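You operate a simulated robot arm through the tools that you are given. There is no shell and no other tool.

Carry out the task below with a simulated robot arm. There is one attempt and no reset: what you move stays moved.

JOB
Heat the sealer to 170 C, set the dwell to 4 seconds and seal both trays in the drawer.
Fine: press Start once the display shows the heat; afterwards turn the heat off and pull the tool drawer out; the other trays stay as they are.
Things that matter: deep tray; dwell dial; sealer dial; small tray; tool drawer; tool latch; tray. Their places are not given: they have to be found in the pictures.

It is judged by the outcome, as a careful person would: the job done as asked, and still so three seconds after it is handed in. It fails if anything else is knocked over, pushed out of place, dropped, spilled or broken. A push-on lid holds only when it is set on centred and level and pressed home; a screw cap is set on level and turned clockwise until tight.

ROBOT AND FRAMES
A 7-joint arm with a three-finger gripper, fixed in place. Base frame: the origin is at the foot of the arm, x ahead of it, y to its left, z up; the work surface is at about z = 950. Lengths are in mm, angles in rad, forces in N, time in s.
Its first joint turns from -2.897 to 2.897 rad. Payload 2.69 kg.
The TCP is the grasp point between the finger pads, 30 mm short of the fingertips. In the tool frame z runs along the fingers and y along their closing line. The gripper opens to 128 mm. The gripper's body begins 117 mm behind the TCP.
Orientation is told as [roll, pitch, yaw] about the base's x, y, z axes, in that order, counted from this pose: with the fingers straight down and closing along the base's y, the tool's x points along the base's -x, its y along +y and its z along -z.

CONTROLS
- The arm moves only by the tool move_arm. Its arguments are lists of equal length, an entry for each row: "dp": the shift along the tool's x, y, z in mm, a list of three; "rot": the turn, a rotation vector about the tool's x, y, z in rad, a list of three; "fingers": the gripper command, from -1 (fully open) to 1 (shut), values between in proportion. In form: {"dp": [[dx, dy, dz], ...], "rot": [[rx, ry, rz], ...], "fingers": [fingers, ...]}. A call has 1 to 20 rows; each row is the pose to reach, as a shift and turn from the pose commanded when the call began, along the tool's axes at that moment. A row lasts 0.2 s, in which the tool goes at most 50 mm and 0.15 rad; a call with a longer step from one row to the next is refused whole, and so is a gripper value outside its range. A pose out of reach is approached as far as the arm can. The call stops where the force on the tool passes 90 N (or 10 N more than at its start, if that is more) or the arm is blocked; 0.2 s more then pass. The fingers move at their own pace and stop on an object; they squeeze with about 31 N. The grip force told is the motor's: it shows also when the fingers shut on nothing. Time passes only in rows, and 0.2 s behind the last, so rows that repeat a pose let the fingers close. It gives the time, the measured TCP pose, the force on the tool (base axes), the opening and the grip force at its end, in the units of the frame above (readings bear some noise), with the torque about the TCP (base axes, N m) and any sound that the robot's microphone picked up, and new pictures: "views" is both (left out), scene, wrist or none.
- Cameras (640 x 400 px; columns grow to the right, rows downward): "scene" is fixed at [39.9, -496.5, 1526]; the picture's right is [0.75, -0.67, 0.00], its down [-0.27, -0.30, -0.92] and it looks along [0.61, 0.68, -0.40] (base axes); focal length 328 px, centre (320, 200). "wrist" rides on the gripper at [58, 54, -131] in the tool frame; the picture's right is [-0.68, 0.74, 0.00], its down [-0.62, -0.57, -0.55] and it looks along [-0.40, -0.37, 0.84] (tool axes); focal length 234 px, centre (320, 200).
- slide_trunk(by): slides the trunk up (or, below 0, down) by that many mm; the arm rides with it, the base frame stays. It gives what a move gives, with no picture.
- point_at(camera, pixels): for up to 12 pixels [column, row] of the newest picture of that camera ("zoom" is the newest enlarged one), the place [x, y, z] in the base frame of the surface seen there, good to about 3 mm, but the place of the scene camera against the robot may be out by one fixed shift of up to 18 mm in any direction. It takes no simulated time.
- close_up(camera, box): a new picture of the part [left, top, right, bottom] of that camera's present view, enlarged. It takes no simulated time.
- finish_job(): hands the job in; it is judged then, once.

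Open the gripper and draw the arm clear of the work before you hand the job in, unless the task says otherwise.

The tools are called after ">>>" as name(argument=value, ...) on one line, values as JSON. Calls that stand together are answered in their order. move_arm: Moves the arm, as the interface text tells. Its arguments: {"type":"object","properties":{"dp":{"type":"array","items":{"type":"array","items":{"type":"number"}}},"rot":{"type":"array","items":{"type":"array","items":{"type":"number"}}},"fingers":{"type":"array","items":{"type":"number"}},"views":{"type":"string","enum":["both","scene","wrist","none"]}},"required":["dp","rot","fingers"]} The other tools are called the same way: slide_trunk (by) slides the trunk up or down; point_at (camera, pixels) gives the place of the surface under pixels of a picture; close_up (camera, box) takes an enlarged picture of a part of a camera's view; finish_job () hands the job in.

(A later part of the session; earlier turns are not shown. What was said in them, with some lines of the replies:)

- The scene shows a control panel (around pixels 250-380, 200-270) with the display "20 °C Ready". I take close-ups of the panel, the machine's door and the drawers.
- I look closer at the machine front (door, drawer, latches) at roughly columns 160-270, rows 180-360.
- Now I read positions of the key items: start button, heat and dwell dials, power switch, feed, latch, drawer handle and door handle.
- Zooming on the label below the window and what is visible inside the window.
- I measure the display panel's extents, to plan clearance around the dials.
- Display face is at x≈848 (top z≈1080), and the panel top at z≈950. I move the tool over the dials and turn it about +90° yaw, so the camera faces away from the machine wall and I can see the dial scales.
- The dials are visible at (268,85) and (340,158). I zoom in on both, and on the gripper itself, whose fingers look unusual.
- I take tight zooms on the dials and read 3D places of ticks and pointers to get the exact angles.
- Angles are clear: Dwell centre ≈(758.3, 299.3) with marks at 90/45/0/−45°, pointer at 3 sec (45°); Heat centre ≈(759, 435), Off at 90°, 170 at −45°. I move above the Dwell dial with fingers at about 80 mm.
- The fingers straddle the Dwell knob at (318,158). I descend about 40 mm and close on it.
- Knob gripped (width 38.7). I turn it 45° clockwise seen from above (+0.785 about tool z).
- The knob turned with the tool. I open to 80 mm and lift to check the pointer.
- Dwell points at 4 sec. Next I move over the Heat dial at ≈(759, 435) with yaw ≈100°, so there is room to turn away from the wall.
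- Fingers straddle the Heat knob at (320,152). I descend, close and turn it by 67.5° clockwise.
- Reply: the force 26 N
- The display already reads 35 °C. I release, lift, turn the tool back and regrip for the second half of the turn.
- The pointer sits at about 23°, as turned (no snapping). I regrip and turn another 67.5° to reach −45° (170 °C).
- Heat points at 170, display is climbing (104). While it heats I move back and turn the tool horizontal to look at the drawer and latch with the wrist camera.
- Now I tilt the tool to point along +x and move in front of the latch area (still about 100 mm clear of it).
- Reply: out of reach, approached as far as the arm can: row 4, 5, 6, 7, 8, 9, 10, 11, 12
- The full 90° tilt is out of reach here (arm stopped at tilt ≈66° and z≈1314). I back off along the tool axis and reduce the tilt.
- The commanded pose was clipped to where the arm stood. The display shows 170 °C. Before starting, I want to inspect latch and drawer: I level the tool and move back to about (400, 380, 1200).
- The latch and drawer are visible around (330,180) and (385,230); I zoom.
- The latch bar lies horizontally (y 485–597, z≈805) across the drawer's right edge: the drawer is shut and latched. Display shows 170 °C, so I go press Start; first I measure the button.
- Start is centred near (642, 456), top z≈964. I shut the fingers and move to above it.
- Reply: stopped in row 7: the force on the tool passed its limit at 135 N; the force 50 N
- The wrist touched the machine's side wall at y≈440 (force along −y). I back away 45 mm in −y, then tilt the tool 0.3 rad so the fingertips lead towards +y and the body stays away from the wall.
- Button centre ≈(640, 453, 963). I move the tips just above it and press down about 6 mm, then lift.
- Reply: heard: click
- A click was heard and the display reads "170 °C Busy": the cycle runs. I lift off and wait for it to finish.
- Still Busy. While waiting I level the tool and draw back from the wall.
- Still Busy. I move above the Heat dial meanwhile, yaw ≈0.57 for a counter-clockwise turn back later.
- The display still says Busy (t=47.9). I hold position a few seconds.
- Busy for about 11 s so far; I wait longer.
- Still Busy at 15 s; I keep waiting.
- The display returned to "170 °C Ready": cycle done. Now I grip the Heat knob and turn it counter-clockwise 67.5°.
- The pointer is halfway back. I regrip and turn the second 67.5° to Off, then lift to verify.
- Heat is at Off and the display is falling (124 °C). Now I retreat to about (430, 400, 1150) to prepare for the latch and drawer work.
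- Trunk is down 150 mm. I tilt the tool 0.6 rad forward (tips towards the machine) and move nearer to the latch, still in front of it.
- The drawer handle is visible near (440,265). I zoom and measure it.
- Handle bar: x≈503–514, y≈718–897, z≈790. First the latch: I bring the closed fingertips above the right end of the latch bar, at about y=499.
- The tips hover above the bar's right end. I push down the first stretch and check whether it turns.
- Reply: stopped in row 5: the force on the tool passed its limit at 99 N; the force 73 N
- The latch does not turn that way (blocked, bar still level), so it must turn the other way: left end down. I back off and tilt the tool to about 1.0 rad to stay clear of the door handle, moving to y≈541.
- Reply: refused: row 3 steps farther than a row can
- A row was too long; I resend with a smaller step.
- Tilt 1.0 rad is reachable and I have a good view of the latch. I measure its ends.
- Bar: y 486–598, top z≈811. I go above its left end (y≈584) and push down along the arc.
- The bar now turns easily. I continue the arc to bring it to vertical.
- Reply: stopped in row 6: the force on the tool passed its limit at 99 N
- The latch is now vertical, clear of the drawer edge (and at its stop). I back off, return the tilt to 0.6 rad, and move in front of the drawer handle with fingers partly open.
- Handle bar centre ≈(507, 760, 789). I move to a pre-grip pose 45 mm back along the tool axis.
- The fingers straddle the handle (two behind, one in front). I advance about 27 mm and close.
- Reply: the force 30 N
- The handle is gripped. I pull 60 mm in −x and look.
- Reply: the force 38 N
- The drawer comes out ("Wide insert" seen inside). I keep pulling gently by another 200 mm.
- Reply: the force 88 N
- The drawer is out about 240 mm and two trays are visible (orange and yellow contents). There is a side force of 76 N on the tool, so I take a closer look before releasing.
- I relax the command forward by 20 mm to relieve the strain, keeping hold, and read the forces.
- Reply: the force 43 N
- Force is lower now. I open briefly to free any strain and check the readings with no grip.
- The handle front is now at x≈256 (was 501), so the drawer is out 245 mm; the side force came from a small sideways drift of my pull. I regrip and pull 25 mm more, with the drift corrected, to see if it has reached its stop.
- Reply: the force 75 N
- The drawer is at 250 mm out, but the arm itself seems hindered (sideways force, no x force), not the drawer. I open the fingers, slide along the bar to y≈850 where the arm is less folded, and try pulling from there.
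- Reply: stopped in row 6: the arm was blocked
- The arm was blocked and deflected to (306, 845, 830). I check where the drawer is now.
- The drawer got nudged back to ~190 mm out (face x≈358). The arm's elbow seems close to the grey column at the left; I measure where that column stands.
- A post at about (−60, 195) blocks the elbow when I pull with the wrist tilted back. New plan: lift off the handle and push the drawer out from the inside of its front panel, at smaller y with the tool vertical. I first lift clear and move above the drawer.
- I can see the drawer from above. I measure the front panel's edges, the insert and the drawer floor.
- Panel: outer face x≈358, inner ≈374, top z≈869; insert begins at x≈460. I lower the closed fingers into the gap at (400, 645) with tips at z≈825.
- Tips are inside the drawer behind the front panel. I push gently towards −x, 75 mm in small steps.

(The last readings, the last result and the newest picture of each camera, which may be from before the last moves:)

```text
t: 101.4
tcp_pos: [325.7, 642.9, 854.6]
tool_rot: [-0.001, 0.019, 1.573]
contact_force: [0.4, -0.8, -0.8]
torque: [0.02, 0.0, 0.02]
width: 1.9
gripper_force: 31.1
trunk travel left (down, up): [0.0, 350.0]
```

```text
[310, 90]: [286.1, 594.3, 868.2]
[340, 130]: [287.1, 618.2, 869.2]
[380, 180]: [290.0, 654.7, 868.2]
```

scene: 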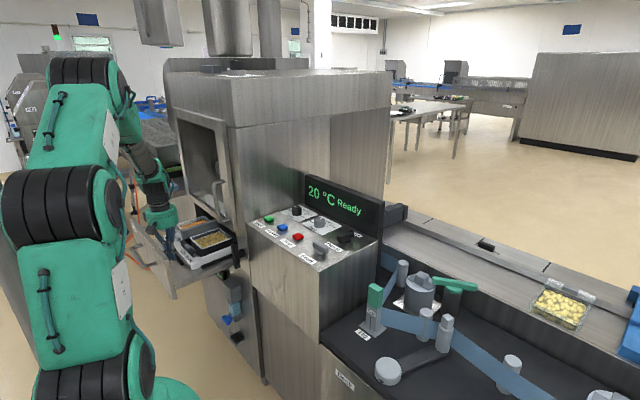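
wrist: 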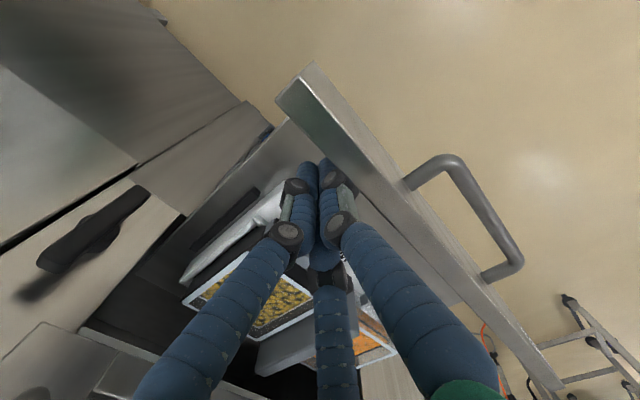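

The drawer moves freely, now about 268 mm out. I continue in small steps until its end stop.

>>> move_arm(dp=[[0, 6, 0], [0, 12, 0], [0, 18, 0], [0, 24, 0], [0, 30, 0], [0, 36, 0], [0, 42, 0], [0, 48, 0]], rot=[[0, 0, 0], [0, 0, 0], [0, 0, 0], [0, 0, 0], [0, 0, 0], [0, 0, 0], [0, 0, 0], [0, 0, 0]], fingers=[1, 1, 1, 1, 1, 1, 1, 1])

>>> point_at(camera="wrist", pixels=[[310, 90], [340, 130], [380, 180]])

>>> close_up(camera="scene", box=[100, 160, 260, 290])

```text
t: 103.2
tcp_pos: [275.2, 643.9, 855.3]
tool_rot: [-0.002, 0.017, 1.572]
contact_force: [0.0, 0.1, 0.0]
torque: [0.02, -0.01, -0.01]
width: 2.2
gripper_force: 31.2
trunk travel left (down, up): [0.0, 350.0]
```

scene: 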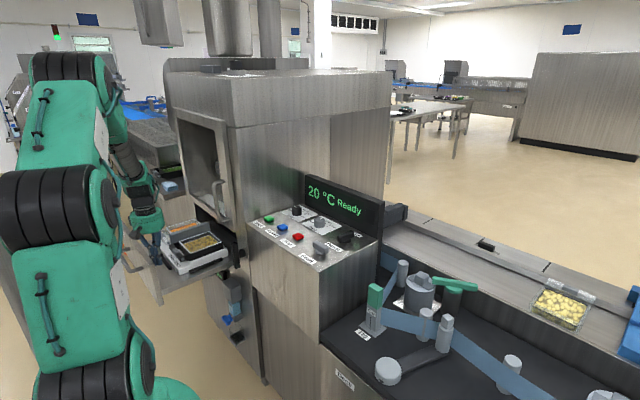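
wrist: 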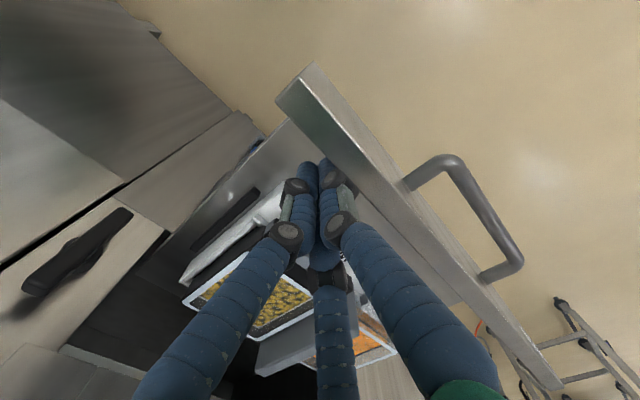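

```text
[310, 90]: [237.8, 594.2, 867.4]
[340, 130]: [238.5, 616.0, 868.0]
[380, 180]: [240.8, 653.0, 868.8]
```

```text
3.08 times, centred on (180, 225) of scene
```

zoom: 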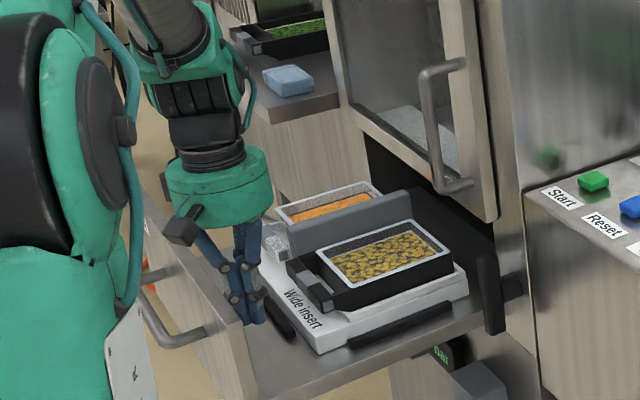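

Out ~317 mm, still no resistance. I push another 36 mm in small steps.

>>> move_arm(dp=[[0, 6, 0], [0, 12, 0], [0, 18, 0], [0, 24, 0], [0, 30, 0], [0, 36, 0]], rot=[[0, 0, 0], [0, 0, 0], [0, 0, 0], [0, 0, 0], [0, 0, 0], [0, 0, 0]], fingers=[1, 1, 1, 1, 1, 1])

>>> point_at(camera="wrist", pixels=[[310, 90], [340, 130], [380, 180]])

```text
t: 104.3
tcp_pos: [258.6, 642.9, 854.9]
tool_rot: [-0.005, 0.015, 1.568]
contact_force: [30.5, 1.0, -9.6]
torque: [0.03, 0.24, 0.0]
width: 1.9
gripper_force: 31.4
trunk travel left (down, up): [0.0, 350.0]
stopped in row 5: the force on the tool passed its limit at 102 N (the readings are from after the stop); the commanded pose is now the measured one
```

scene: 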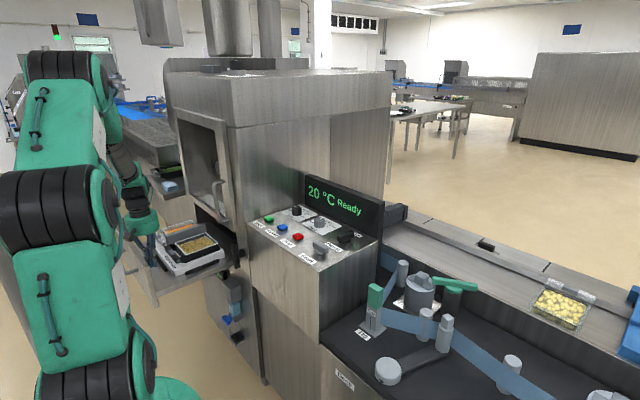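
wrist: 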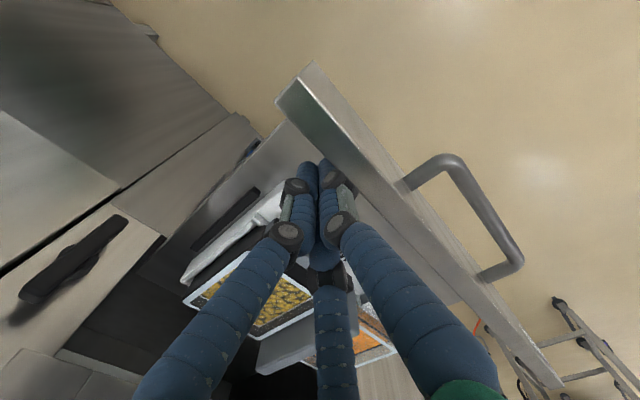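

```text
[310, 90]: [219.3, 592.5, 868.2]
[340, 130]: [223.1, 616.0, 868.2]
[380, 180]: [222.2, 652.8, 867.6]
```

The end stop is reached (+x reaction); drawer is fully out. I move off the panel, lift, and look at the trays to verify the seals.

>>> move_arm(dp=[[0, -8, 0], [0, -8, -40], [0, -8, -85], [0, -8, -130], [0, -8, -170], [0, -8, -200]], rot=[[0, 0, 0], [0, 0, 0], [0, 0, 0], [0, 0, 0], [0, 0, 0], [0, 0, 0]], fingers=[1, 1, 1, -0.25, -0.5, -0.5])

>>> close_up(camera="scene", box=[140, 210, 240, 290])

>>> close_up(camera="wrist", box=[180, 60, 420, 260])

```text
t: 105.8
tcp_pos: [262.9, 645.5, 1056.6]
tool_rot: [-0.007, 0.015, 1.572]
contact_force: [1.2, -1.1, 0.3]
torque: [0.02, 0.0, -0.01]
width: 96.3
gripper_force: 0.2
trunk travel left (down, up): [0.0, 350.0]
```

scene: 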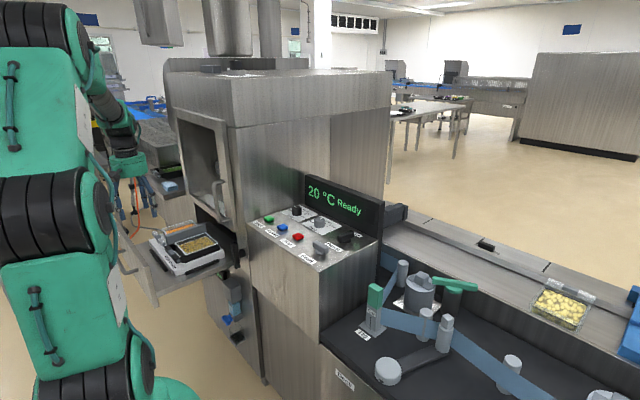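
wrist: 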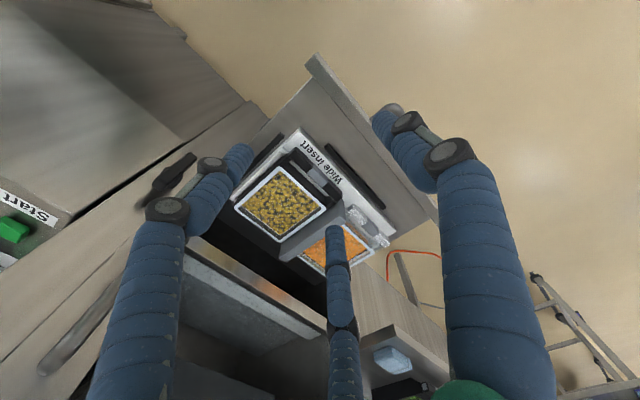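

```text
5.00 times, centred on (190, 250) of scene
```

zoom: 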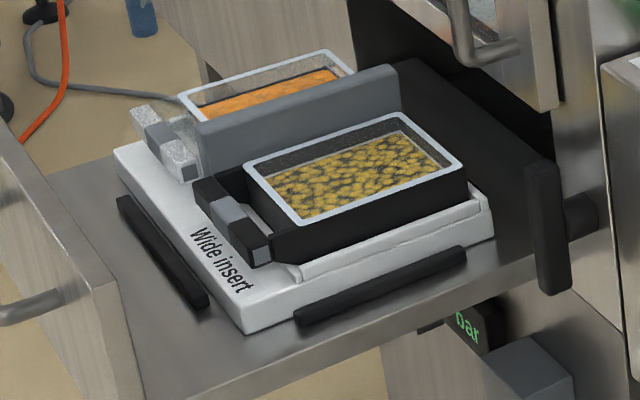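

```text
2.00 times, centred on (300, 160) of wrist
```

zoom: 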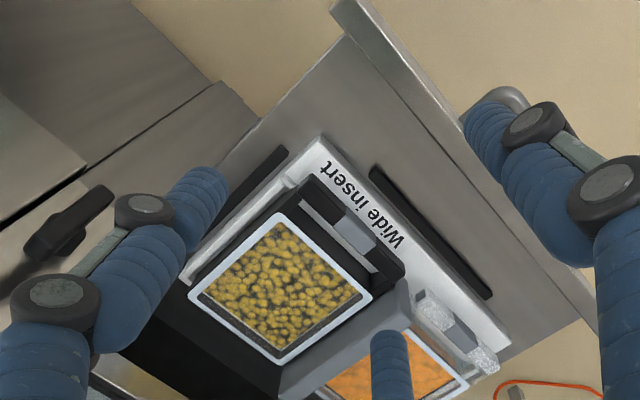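

Both trays show a light rim with a film look. I compare with unsealed trays (conveyor potatoes, green tray) and zoom tightly onto both drawer trays.

>>> close_up(camera="wrist", box=[230, 160, 330, 245])

>>> close_up(camera="wrist", box=[290, 210, 400, 290])

>>> close_up(camera="scene", box=[525, 280, 605, 335])

>>> close_up(camera="scene", box=[140, 140, 200, 190])

>>> close_up(camera="scene", box=[160, 225, 225, 270])

```text
4.71 times, centred on (280, 202) of wrist
```

zoom: 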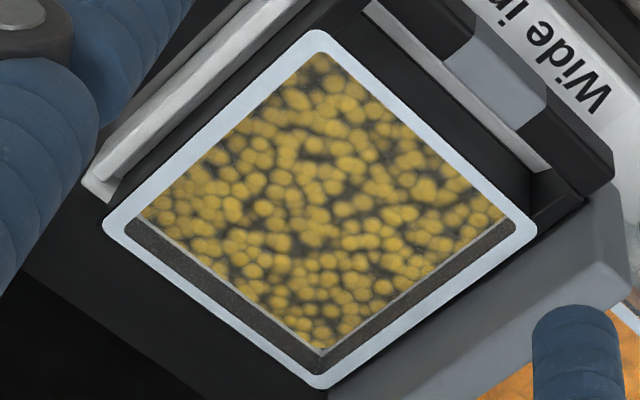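

```text
5.00 times, centred on (345, 250) of wrist
```

zoom: 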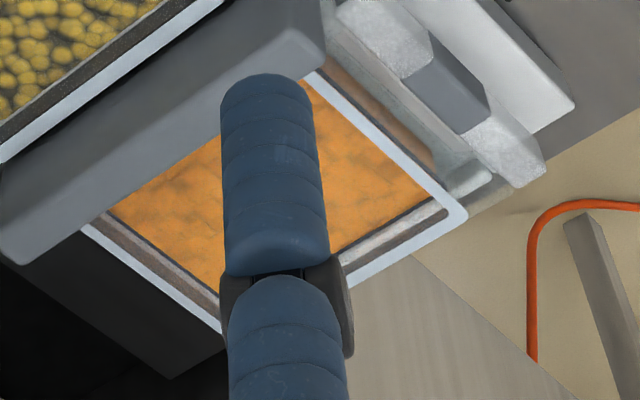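

```text
7.27 times, centred on (565, 308) of scene
```

zoom: 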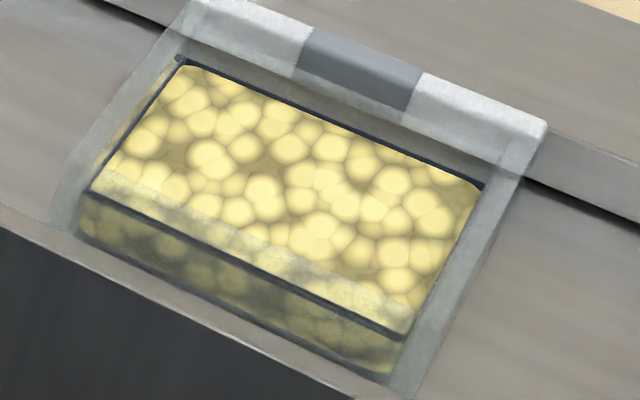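

```text
8.00 times, centred on (170, 165) of scene
```

zoom: 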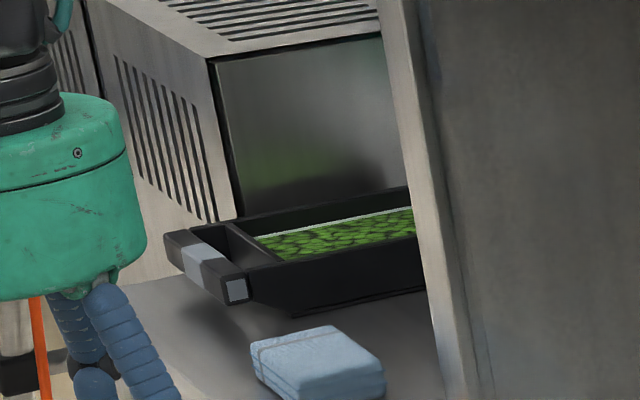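

```text
8.89 times, centred on (192, 248) of scene
```

zoom: 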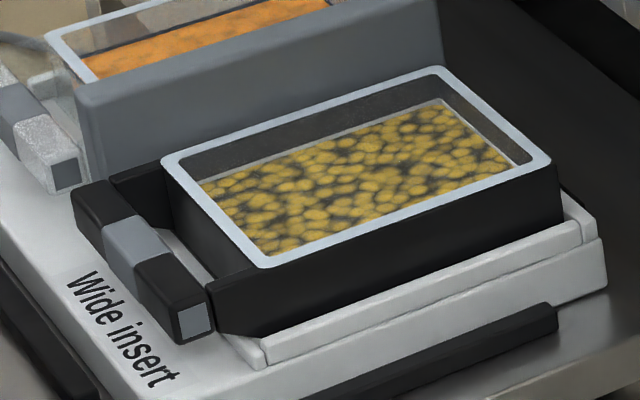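

Both drawer trays carry the bright film rim that the unsealed ones lack, so both are sealed. I draw the arm clear of the work with the gripper open and take final views.

>>> move_arm(dp=[[0, 0, -30], [0, 0, -60], [30, -20, -94], [75, -45, -94], [120, -72, -94], [165, -100, -94], [210, -128, -94], [240, -145, -94], [265, -157, -94]], rot=[[0, 0, 0], [0, 0, 0], [0, 0, 0], [0, 0, 0], [0, 0, 0], [0, 0, 0], [0, 0, 0], [0, 0, 0], [0, 0, 0]], fingers=[-0.5, -0.5, -0.5, -1, -1, -1, -1, -1, -1])

>>> close_up(camera="scene", box=[250, 170, 390, 270])

>>> close_up(camera="scene", box=[110, 180, 260, 290])

```text
refused: row 4 steps farther than a row can; nothing moved
```

```text
4.00 times, centred on (320, 220) of scene
```

zoom: 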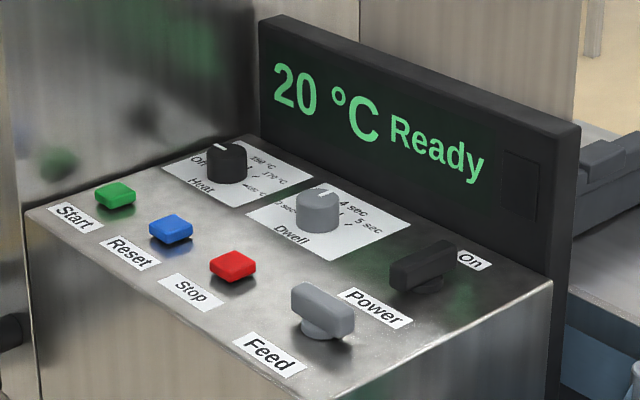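

```text
3.64 times, centred on (185, 235) of scene
```

zoom: 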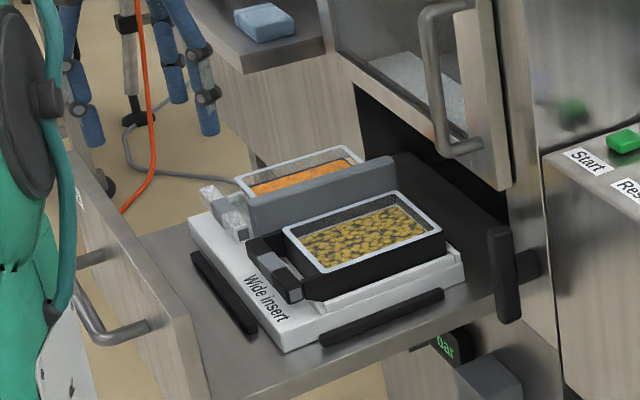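

The panel shows 20 °C Ready with Heat at Off, and the drawer is out. I resend the retreat with shorter steps.

>>> move_arm(dp=[[0, 0, -30], [0, 0, -60], [25, -15, -94], [60, -36, -94], [95, -57, -94], [130, -78, -94], [165, -99, -94], [200, -120, -94], [235, -140, -94], [265, -157, -94]], rot=[[0, 0, 0], [0, 0, 0], [0, 0, 0], [0, 0, 0], [0, 0, 0], [0, 0, 0], [0, 0, 0], [0, 0, 0], [0, 0, 0], [0, 0, 0]], fingers=[-0.5, -0.5, -0.5, -1, -1, -1, -1, -1, -1, -1])

>>> close_up(camera="scene", box=[110, 150, 290, 290])

```text
t: 108.0
tcp_pos: [419.5, 381.2, 1155.2]
tool_rot: [-0.009, 0.017, 1.569]
contact_force: [0.1, -0.2, -0.2]
torque: [-0.03, 0.0, -0.03]
width: 128.3
gripper_force: 0.0
trunk travel left (down, up): [0.0, 350.0]
```

scene: 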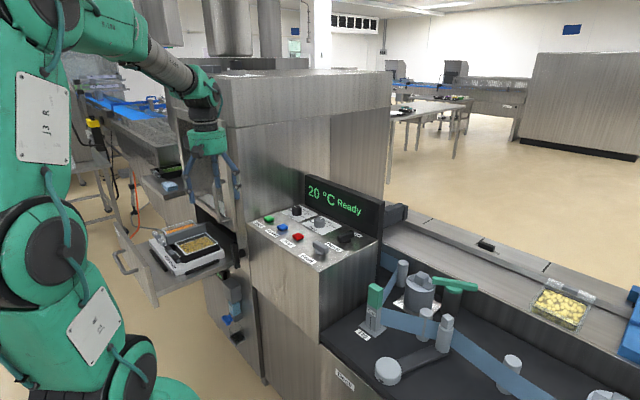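
wrist: 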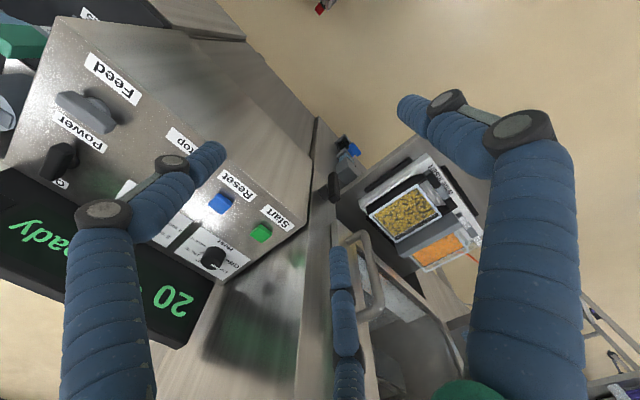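

```text
2.86 times, centred on (200, 220) of scene
```

zoom: 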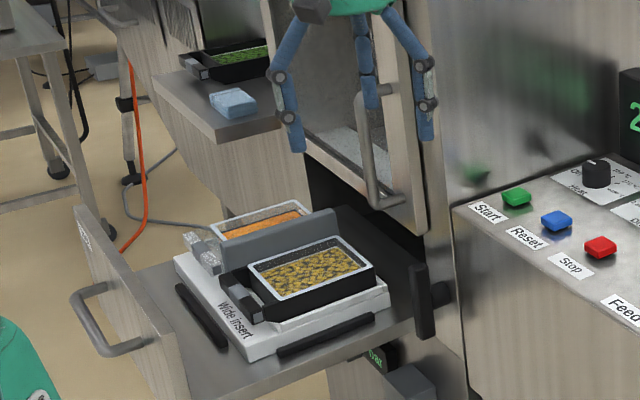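

All is as asked; one last look at both trays from the wrist view before handing in.

>>> close_up(camera="wrist", box=[330, 150, 490, 290])

```text
2.86 times, centred on (410, 220) of wrist
```

zoom: 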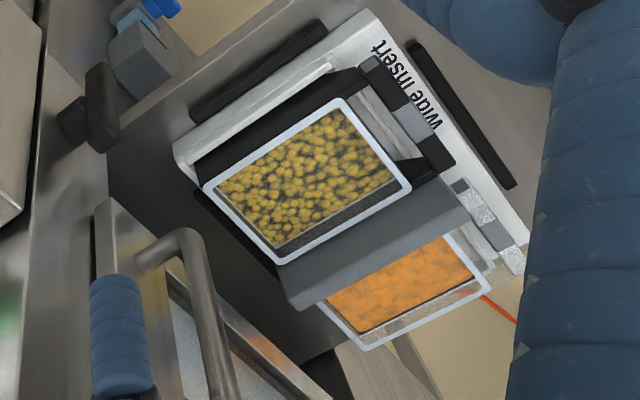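

Both trays have a complete film rim, the drawer is fully out, Heat is Off, Dwell is at 4 sec, and the arm is clear with the gripper open. I hand the job in.

>>> finish_job()

```text
The job is handed in.
```

I sealed both trays in the tool drawer at 170 °C with a 4-second dwell, and I've handed the job in. In the last pictures both trays have a full film rim, which the potato tray on the conveyor lacks.

- **Sealing:** I pressed Start once the display showed 170 °C, and waited for it to go from Busy back to Ready.
- **Heat:** the dial is back at Off and the display has cooled to 20 °C. The dwell dial is still at 4 sec.
- **Drawer:** it is pulled out to its end stop and the latch is turned to vertical. I did not touch the other trays.

Some contact along the way was harder than intended:

- **Machine wall:** the wrist bumped the machine's side wall on the way to Start.
- **Latch:** I first pushed the latch the wrong way, and it did not move.
- **Post by the robot:** while pulling the drawer, the arm was blocked, apparently by the post beside the robot. It pushed the drawer part-way back in before I got it fully out.

I saw no damage or displaced items in the pictures afterwards. The arm is clear of the work with the gripper open. The trunk is still at the bottom of its travel, 150 mm lower than it started.
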